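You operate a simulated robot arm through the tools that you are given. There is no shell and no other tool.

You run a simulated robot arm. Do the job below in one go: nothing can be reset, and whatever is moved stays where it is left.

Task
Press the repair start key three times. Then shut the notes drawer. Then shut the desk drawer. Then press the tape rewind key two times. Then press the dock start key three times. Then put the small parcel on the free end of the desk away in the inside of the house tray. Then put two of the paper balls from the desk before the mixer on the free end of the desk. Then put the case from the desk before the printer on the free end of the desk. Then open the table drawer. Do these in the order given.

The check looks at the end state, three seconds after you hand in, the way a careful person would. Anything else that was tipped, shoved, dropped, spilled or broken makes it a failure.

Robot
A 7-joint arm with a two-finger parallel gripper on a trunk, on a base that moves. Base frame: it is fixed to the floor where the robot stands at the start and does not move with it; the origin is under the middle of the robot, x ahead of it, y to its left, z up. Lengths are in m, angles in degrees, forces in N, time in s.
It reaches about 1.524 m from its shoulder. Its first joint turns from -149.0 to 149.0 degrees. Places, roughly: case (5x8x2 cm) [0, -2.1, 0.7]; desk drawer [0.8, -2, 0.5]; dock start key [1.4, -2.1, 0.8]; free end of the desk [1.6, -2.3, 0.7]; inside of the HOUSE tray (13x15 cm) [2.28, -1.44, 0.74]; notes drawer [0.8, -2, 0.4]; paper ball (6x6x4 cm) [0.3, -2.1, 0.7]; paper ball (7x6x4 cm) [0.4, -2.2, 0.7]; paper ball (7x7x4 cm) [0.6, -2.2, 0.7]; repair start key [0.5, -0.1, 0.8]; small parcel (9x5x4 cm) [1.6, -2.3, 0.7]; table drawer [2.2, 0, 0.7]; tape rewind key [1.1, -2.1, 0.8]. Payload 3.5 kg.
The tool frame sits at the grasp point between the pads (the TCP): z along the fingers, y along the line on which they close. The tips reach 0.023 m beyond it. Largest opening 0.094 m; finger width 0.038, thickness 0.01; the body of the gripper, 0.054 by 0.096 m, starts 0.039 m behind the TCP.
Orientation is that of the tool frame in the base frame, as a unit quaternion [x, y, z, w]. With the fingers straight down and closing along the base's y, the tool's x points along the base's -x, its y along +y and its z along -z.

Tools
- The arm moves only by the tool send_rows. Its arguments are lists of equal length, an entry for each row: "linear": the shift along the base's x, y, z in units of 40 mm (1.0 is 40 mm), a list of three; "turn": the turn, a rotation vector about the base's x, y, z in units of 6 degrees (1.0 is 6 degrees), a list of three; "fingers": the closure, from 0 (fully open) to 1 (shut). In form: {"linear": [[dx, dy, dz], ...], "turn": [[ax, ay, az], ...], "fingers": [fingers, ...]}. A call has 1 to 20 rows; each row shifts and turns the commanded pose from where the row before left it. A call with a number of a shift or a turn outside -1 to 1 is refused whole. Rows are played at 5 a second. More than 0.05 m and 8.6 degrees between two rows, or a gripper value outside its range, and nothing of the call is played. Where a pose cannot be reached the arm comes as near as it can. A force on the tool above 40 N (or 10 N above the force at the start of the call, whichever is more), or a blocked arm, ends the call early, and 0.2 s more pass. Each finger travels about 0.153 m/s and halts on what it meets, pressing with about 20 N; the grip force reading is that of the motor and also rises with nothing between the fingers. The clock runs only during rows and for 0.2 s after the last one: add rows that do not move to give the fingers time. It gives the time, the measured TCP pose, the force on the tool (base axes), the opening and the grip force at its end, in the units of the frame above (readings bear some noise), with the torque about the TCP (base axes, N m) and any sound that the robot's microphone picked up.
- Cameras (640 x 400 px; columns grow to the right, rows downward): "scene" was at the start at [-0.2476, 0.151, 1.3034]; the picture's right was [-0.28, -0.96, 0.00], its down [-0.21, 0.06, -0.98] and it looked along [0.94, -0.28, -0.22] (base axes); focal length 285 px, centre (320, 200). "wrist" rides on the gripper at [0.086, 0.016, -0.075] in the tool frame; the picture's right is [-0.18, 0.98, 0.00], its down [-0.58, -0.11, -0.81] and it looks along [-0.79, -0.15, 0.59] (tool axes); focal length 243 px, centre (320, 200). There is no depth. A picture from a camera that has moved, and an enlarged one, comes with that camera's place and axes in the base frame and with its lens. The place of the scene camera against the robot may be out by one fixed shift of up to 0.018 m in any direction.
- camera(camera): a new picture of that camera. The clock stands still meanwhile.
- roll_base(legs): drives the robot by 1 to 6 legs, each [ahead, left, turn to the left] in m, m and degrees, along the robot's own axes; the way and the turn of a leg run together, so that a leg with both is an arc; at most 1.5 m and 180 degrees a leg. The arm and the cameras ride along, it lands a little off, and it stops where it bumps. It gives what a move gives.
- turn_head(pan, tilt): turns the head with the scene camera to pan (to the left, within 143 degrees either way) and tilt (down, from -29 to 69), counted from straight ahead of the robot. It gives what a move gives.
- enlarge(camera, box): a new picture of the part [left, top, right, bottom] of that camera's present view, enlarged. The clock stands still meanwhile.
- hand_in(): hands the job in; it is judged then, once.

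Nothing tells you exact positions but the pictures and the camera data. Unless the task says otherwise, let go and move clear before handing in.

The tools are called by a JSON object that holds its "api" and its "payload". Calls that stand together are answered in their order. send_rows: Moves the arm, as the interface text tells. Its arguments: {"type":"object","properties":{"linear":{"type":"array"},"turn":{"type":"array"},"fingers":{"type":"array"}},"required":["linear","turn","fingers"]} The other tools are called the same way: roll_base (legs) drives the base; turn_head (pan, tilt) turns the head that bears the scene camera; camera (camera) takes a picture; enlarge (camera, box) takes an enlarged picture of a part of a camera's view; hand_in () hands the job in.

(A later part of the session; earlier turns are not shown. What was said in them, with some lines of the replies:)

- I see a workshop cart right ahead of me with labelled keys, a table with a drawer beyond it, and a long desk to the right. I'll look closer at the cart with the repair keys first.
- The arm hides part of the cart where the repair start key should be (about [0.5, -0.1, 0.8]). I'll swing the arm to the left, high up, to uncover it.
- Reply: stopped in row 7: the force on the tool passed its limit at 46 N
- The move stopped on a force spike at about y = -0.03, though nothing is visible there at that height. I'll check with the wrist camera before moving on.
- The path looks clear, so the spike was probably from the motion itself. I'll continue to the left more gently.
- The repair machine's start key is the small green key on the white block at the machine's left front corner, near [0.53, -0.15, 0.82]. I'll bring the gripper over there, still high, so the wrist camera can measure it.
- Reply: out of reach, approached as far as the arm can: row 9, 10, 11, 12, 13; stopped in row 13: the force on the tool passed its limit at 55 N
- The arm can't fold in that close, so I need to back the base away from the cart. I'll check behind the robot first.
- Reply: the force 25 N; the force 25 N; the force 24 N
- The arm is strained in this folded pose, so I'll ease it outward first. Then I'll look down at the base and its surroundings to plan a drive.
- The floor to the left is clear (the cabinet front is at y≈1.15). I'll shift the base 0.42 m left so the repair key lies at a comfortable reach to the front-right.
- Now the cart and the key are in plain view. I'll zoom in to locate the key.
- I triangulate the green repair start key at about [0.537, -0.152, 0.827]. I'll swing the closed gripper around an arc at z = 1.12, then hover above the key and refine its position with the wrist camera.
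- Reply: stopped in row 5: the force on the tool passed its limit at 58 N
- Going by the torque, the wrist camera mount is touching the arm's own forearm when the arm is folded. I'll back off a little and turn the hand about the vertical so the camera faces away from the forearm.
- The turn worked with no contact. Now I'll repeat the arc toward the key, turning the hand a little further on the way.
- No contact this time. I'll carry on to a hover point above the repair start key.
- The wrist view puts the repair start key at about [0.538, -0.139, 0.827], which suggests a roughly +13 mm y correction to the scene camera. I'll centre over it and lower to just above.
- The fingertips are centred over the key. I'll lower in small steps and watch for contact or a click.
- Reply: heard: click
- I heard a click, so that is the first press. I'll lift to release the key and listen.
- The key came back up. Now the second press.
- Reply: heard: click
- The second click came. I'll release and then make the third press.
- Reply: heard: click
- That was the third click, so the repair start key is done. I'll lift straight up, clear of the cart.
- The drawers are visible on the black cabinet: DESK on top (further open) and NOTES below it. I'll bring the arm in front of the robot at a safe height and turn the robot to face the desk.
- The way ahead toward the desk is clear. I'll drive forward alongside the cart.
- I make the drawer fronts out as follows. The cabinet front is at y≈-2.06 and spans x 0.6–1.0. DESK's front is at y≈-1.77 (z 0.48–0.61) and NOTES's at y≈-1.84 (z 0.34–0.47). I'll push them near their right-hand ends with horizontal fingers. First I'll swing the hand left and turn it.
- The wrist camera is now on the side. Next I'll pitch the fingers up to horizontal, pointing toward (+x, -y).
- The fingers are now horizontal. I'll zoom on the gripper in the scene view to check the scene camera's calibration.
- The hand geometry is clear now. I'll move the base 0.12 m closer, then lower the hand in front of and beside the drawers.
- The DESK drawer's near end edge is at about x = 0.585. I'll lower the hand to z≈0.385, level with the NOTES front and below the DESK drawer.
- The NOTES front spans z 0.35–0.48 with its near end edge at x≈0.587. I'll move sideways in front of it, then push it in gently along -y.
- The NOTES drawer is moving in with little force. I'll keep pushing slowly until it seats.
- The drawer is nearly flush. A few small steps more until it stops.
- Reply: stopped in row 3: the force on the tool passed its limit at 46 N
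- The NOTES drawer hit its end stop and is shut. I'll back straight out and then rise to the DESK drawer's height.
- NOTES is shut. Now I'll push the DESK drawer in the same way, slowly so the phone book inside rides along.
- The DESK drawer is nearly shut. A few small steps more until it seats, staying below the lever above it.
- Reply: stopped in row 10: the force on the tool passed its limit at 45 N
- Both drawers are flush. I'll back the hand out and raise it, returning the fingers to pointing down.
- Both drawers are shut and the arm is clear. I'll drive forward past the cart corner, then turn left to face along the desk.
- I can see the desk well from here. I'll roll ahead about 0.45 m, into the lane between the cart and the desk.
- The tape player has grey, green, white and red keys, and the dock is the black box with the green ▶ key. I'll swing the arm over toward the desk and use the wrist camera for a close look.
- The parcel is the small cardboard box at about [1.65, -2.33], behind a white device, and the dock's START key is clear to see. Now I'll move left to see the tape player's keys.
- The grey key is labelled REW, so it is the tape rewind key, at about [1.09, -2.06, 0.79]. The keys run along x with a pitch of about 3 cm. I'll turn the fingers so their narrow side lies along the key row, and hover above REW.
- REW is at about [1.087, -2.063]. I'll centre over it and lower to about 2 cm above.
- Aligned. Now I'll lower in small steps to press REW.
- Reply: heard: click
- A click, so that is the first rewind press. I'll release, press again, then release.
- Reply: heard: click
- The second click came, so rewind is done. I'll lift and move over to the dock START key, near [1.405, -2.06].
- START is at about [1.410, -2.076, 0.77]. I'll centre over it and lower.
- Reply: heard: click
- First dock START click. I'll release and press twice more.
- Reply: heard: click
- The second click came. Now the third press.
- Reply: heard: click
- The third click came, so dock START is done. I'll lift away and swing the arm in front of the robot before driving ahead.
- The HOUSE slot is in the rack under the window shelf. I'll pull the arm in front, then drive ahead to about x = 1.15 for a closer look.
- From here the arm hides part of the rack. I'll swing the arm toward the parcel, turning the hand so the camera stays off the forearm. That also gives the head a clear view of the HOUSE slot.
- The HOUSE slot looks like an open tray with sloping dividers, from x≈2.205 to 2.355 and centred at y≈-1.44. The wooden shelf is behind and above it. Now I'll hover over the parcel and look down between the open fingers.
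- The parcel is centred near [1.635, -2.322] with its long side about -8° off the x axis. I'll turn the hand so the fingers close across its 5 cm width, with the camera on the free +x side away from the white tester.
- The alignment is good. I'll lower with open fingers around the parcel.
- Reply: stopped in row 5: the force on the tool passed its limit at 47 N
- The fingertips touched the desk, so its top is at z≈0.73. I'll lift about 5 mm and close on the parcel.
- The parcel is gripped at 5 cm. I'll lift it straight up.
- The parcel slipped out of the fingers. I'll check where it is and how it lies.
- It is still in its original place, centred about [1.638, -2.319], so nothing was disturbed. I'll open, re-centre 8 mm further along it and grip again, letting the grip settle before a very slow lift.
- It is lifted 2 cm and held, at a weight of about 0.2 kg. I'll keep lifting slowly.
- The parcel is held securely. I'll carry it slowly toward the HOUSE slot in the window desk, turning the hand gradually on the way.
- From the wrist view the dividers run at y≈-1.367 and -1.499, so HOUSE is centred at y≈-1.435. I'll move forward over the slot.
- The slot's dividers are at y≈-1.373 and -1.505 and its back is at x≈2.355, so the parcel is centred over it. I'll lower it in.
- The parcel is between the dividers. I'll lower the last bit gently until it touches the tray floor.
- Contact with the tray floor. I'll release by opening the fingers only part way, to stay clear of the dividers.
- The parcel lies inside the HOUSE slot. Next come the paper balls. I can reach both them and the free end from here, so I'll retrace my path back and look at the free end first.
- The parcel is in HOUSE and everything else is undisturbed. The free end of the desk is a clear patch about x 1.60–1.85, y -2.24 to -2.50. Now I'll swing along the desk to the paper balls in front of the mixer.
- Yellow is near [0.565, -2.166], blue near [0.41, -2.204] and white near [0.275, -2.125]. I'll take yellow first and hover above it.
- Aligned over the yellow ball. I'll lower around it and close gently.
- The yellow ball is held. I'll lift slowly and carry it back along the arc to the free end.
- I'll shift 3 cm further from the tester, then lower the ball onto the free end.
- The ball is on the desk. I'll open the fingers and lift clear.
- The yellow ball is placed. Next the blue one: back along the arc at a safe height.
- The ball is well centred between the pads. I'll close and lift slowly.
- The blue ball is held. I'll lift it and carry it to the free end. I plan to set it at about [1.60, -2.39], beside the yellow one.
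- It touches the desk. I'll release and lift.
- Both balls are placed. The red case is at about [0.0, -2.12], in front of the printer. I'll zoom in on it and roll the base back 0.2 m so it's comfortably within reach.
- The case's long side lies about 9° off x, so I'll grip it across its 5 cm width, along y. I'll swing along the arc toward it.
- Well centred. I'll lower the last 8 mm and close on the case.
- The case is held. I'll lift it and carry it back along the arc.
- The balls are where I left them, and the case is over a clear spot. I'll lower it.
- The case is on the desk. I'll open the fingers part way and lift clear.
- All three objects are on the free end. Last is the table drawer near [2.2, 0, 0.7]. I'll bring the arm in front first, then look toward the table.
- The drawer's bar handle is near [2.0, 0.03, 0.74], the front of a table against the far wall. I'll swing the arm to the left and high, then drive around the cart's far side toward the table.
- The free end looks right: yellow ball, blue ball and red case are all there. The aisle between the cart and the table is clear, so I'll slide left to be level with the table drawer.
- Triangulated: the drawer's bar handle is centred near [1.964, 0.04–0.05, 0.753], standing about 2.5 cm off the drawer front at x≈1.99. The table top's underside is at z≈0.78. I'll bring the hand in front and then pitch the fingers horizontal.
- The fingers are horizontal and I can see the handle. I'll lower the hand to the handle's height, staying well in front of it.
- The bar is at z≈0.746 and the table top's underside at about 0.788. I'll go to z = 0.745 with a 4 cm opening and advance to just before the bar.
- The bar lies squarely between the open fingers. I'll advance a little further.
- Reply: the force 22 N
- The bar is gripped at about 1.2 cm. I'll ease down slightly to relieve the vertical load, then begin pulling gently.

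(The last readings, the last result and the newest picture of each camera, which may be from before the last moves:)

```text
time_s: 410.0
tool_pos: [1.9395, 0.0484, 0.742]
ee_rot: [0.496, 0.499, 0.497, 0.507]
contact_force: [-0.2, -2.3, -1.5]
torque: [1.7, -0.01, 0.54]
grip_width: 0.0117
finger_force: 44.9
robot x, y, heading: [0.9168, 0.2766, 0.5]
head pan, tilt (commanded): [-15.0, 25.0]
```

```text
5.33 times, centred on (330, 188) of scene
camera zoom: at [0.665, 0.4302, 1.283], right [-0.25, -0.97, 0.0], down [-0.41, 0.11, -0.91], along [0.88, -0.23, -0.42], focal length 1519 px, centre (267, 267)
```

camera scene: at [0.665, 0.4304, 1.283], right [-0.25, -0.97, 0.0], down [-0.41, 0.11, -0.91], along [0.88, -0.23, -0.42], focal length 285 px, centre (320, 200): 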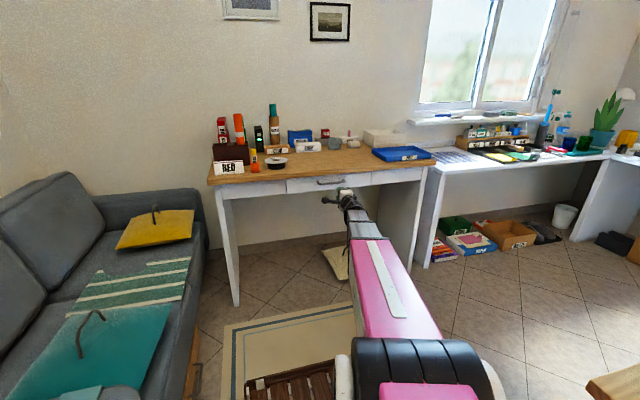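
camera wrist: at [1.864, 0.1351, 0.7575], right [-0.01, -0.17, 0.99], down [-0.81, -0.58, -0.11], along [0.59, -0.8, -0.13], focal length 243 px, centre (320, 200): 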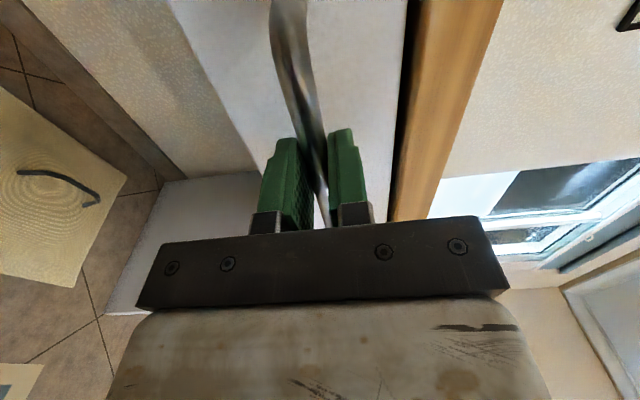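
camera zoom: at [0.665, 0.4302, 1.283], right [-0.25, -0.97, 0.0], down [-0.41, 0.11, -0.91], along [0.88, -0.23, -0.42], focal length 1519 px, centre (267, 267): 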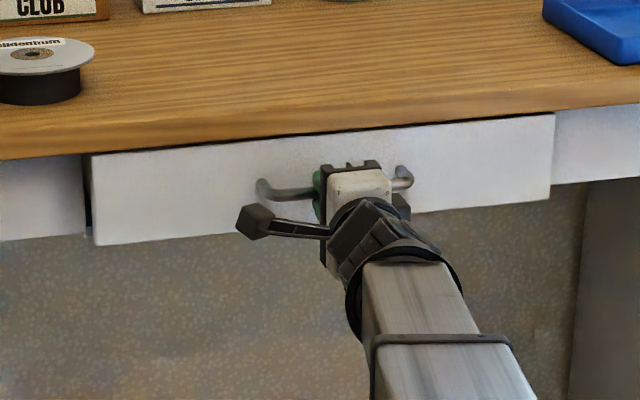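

The drawer is coming out. I'll keep pulling steadily.

{"api": "send_rows", "payload": {"linear": [[-0.15, 0, 0], [-0.3, 0, 0], [-0.4, 0, 0], [-0.4, 0, 0], [-0.4, 0, 0], [-0.4, 0, 0], [-0.4, 0, 0], [-0.4, 0, 0], [-0.4, 0, 0], [-0.4, 0, 0], [-0.4, 0, 0], [-0.3, 0, 0], [-0.15, 0, 0], [0, 0, 0]], "turn": [[0, 0, 0], [0, 0, 0], [0, 0, 0], [0, 0, 0], [0, 0, 0], [0, 0, 0], [0, 0, 0], [0, 0, 0], [0, 0, 0], [0, 0, 0], [0, 0, 0], [0, 0, 0], [0, 0, 0], [0, 0, 0]], "fingers": [1, 1, 1, 1, 1, 1, 1, 1, 1, 1, 1, 1, 1, 1]}}

{"api": "camera", "payload": {"camera": "scene"}}

{"api": "enlarge", "payload": {"camera": "scene", "box": [230, 130, 430, 255]}}

```text
time_s: 413.0
tool_pos: [1.7582, 0.0481, 0.741]
ee_rot: [0.497, 0.5, 0.497, 0.506]
contact_force: [-0.9, -16.3, 13.1]
torque: [1.75, -0.03, -0.83]
grip_width: 0.0118
finger_force: 45.0
robot x, y, heading: [0.9164, 0.2754, 0.4]
head pan, tilt (commanded): [-15.0, 25.0]
```

```text
taken
camera scene: at [0.6646, 0.4301, 1.283], right [-0.25, -0.97, 0.0], down [-0.41, 0.11, -0.91], along [0.88, -0.23, -0.42], focal length 285 px, centre (320, 200)
```

scene: 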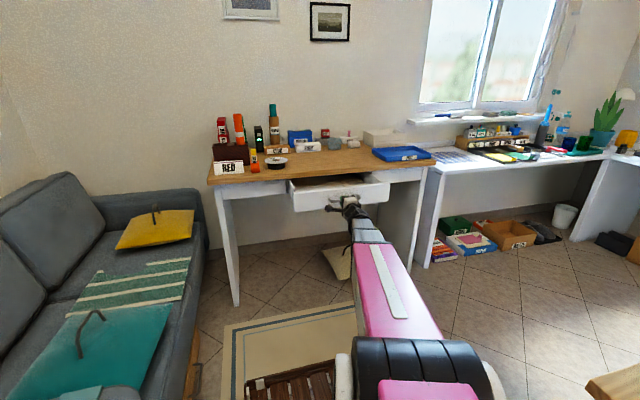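

```text
3.20 times, centred on (330, 192) of scene
camera zoom: at [0.6646, 0.4301, 1.283], right [-0.25, -0.97, 0.0], down [-0.41, 0.11, -0.91], along [0.88, -0.23, -0.42], focal length 912 px, centre (288, 224)
```

zoom: 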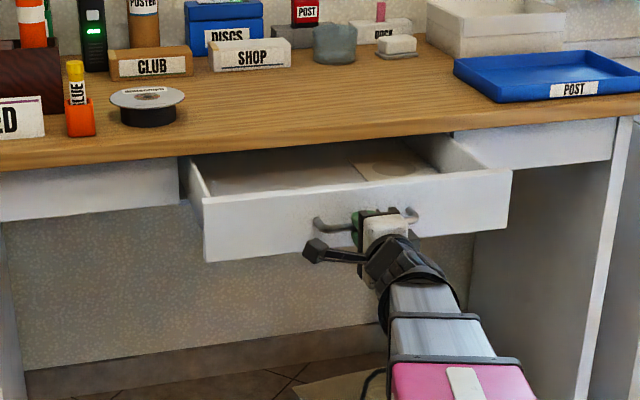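

The drawer is about 21 cm out. I'll pull on gently to see whether it reaches its stop.

{"api": "send_rows", "payload": {"linear": [[-0.1, -0.02, 0.01], [-0.2, -0.02, 0.01], [-0.25, 0, 0], [-0.25, 0, 0], [-0.25, 0, 0], [-0.25, 0, 0], [-0.25, 0, 0], [-0.2, 0, 0], [-0.1, 0, 0], [0, 0, 0]], "turn": [[0, 0, 0], [0, 0, 0], [0, 0, 0], [0, 0, 0], [0, 0, 0], [0, 0, 0], [0, 0, 0], [0, 0, 0], [0, 0, 0], [0, 0, 0]], "fingers": [1, 1, 1, 1, 1, 1, 1, 1, 1, 1]}}

{"api": "enlarge", "payload": {"camera": "scene", "box": [230, 130, 430, 255]}}

```text
time_s: 415.2
tool_pos: [1.6838, 0.0478, 0.7424]
ee_rot: [0.497, 0.5, 0.496, 0.507]
contact_force: [-0.8, 22.6, -24.9]
torque: [1.71, 0.19, 0.52]
grip_width: 0.012
finger_force: 45.0
robot x, y, heading: [0.9132, 0.2795, 0.8]
head pan, tilt (commanded): [-15.0, 25.0]
```

```text
3.20 times, centred on (330, 192) of scene
camera zoom: at [0.6655, 0.4307, 1.2831], right [-0.25, -0.97, 0.0], down [-0.41, 0.11, -0.91], along [0.88, -0.23, -0.42], focal length 912 px, centre (288, 224)
```

zoom: 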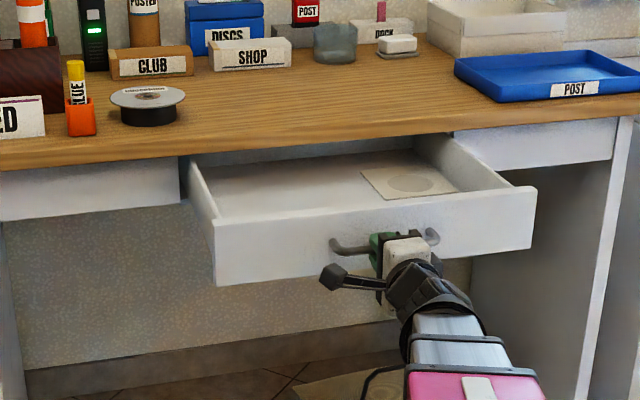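

It is about 29 cm out with no stop felt yet. I'll pull a few more centimetres carefully.

{"api": "send_rows", "payload": {"linear": [[-0.1, 0.02, -0.02], [-0.15, 0.02, -0.02], [-0.2, 0, 0], [-0.2, 0, 0], [-0.2, 0, 0], [-0.15, 0, 0], [-0.1, 0, 0], [0, 0, 0]], "turn": [[0, 0, 0], [0, 0, 0], [0, 0, 0], [0, 0, 0], [0, 0, 0], [0, 0, 0], [0, 0, 0], [0, 0, 0]], "fingers": [1, 1, 1, 1, 1, 1, 1, 1]}}

{"api": "enlarge", "payload": {"camera": "scene", "box": [230, 130, 430, 255]}}

```text
time_s: 416.2
tool_pos: [1.6675, 0.0471, 0.7413]
ee_rot: [0.497, 0.498, 0.499, 0.507]
contact_force: [1.6, 2.9, -4.1]
torque: [1.5, 0.04, 0.51]
grip_width: 0.0117
finger_force: 45.3
robot x, y, heading: [0.9161, 0.2762, 0.4]
head pan, tilt (commanded): [-15.0, 25.0]
stopped in row 4: the force on the tool passed its limit at 70 N (the readings are from after the stop); the commanded pose is now the measured one
```

```text
3.20 times, centred on (330, 192) of scene
camera zoom: at [0.6658, 0.4301, 1.283], right [-0.25, -0.97, 0.0], down [-0.41, 0.11, -0.91], along [0.88, -0.23, -0.42], focal length 912 px, centre (288, 224)
```

zoom: 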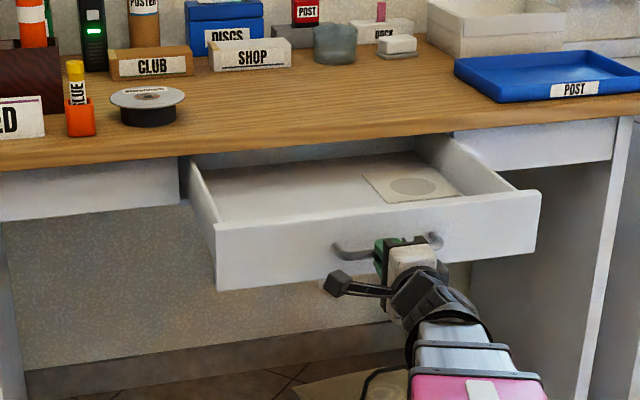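

The drawer has reached its stop, about 30 cm out, and is fully open. I'll let go of the bar and back the base straight away so the fingers slide off.

{"api": "send_rows", "payload": {"linear": [[0, 0, 0], [0, 0, 0], [0, 0, 0], [0, 0, 0]], "turn": [[0, 0, 0], [0, 0, 0], [0, 0, 0], [0, 0, 0]], "fingers": [0.6, 0.4, 0.35, 0.35]}}

{"api": "camera", "payload": {"camera": "wrist"}}

```text
time_s: 417.2
tool_pos: [1.6666, 0.0457, 0.7426]
ee_rot: [0.498, 0.498, 0.497, 0.506]
contact_force: [0.6, 0.0, -0.2]
torque: [-0.04, 0.0, 0.02]
grip_width: 0.0609
finger_force: 0.0
robot x, y, heading: [0.914, 0.2803, 0.7]
head pan, tilt (commanded): [-15.0, 25.0]
```

```text
taken
camera wrist: at [1.5921, 0.1337, 0.7575], right [-0.01, -0.17, 0.98], down [-0.81, -0.58, -0.11], along [0.59, -0.8, -0.13], focal length 243 px, centre (320, 200)
```

wrist: 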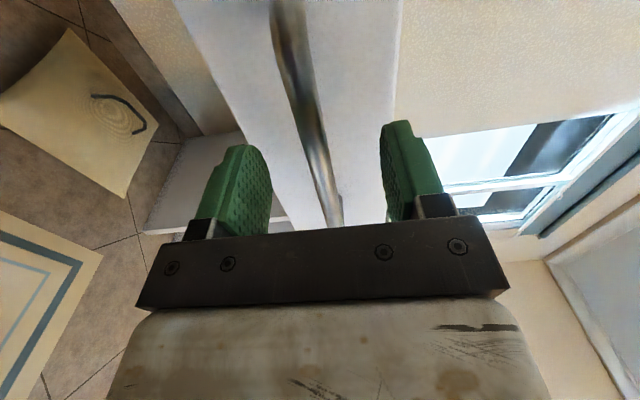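

The fingers are open and clear of the bar above and below. I'll back the base away 0.2 m.

{"api": "roll_base", "payload": {"legs": [[-0.2, 0, 0]]}}

{"api": "camera", "payload": {"camera": "wrist"}}

{"api": "camera", "payload": {"camera": "scene"}}

```text
time_s: 418.8
tool_pos: [1.4673, 0.0451, 0.7424]
ee_rot: [0.498, 0.498, 0.498, 0.506]
contact_force: [0.0, -0.3, 0.2]
torque: [-0.05, 0.0, 0.02]
grip_width: 0.0611
finger_force: 0.0
robot x, y, heading: [0.7157, 0.2802, 0.5]
head pan, tilt (commanded): [-15.0, 25.0]
```

```text
taken
camera wrist: at [1.3922, 0.1318, 0.7575], right [-0.01, -0.17, 0.98], down [-0.81, -0.58, -0.11], along [0.59, -0.8, -0.13], focal length 243 px, centre (320, 200)
```

wrist: 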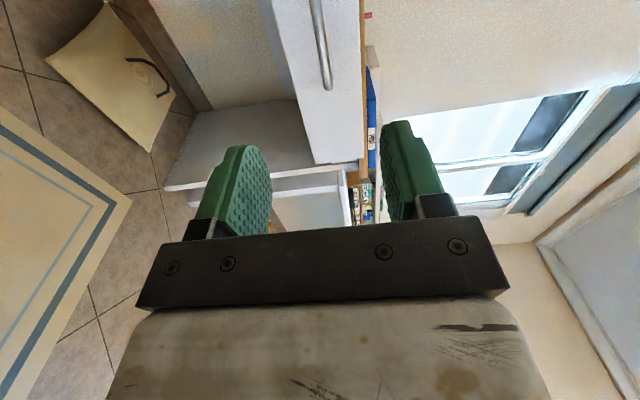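

```text
taken
camera scene: at [0.4658, 0.4287, 1.283], right [-0.25, -0.97, 0.0], down [-0.41, 0.11, -0.91], along [0.88, -0.23, -0.42], focal length 285 px, centre (320, 200)
```

scene: 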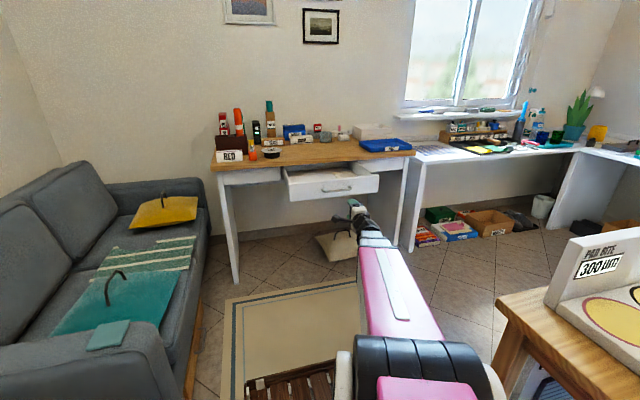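

The drawer stays open and the hand is clear. I'll take one last look around before handing in.

{"api": "turn_head", "payload": {"pan": -55, "tilt": 25}}

{"api": "camera", "payload": {"camera": "scene"}}

{"api": "enlarge", "payload": {"camera": "scene", "box": [80, 80, 400, 280]}}

```text
time_s: 419.8
tool_pos: [1.4673, 0.0448, 0.7412]
ee_rot: [0.497, 0.498, 0.497, 0.508]
contact_force: [-0.1, 0.4, 0.4]
torque: [-0.04, -0.02, 0.0]
grip_width: 0.061
finger_force: 0.1
robot x, y, heading: [0.7143, 0.2794, 0.4]
head pan, tilt (commanded): [-55.0, 25.0]
```

```text
taken
camera scene: at [0.4301, 0.3768, 1.283], right [-0.81, -0.58, 0.0], down [-0.25, 0.34, -0.91], along [0.53, -0.74, -0.42], focal length 285 px, centre (320, 200)
```

scene: 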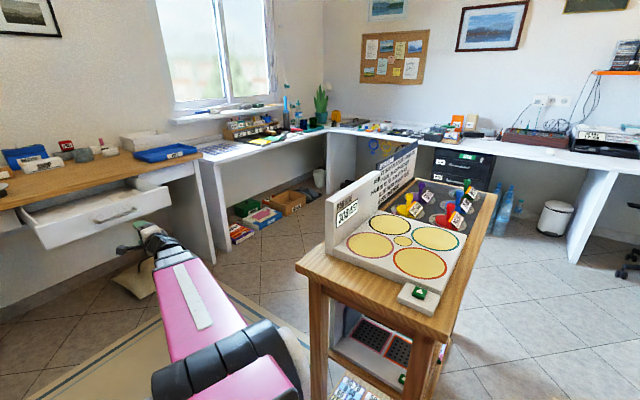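

```text
2.00 times, centred on (240, 180) of scene
camera zoom: at [0.4301, 0.3768, 1.283], right [-0.81, -0.58, 0.0], down [-0.25, 0.34, -0.91], along [0.53, -0.74, -0.42], focal length 570 px, centre (480, 240)
```

zoom: 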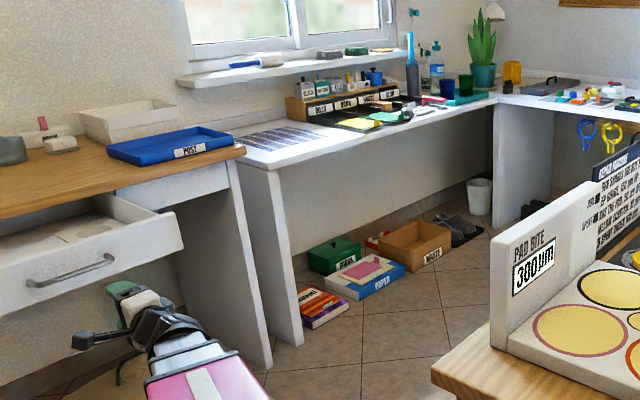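

The table drawer is open, both cabinet drawers are shut and the keys have been pressed. The parcel is in HOUSE, the two balls and the case are on the free end, and nothing looks disturbed. The gripper is empty and clear, so I'm handing in.

{"api": "hand_in", "payload": {}}

```text
The job is handed in.
```

I did all nine steps in the order given and handed the job in. No check result came back. A last look around showed the table drawer open and nothing knocked over.

| Step | Result |
|---|---|
| Repair start key | Pressed three times, with a click each time |
| Notes drawer | Pushed in to its stop |
| Desk drawer | Pushed in to its stop |
| Tape rewind key (REW) | Pressed twice, with a click each time |
| Dock start key | Pressed three times, with a click each time |
| Small parcel | Inside the HOUSE tray |
| Paper balls | Yellow and blue are on the free end of the desk; the white one is still before the mixer |
| Case | On the free end, beside the balls |
| Table drawer | Pulled out about 30 cm, to its stop |

- **Parcel:** it slipped out of the gripper on the first try but stayed where it was. The second, slower lift held.
- **Arm stops:** the arm stopped on a force limit three times near the start. Two were the wrist camera touching its own forearm, and the first I put down to the motion itself. Nothing in the room appeared to be hit.
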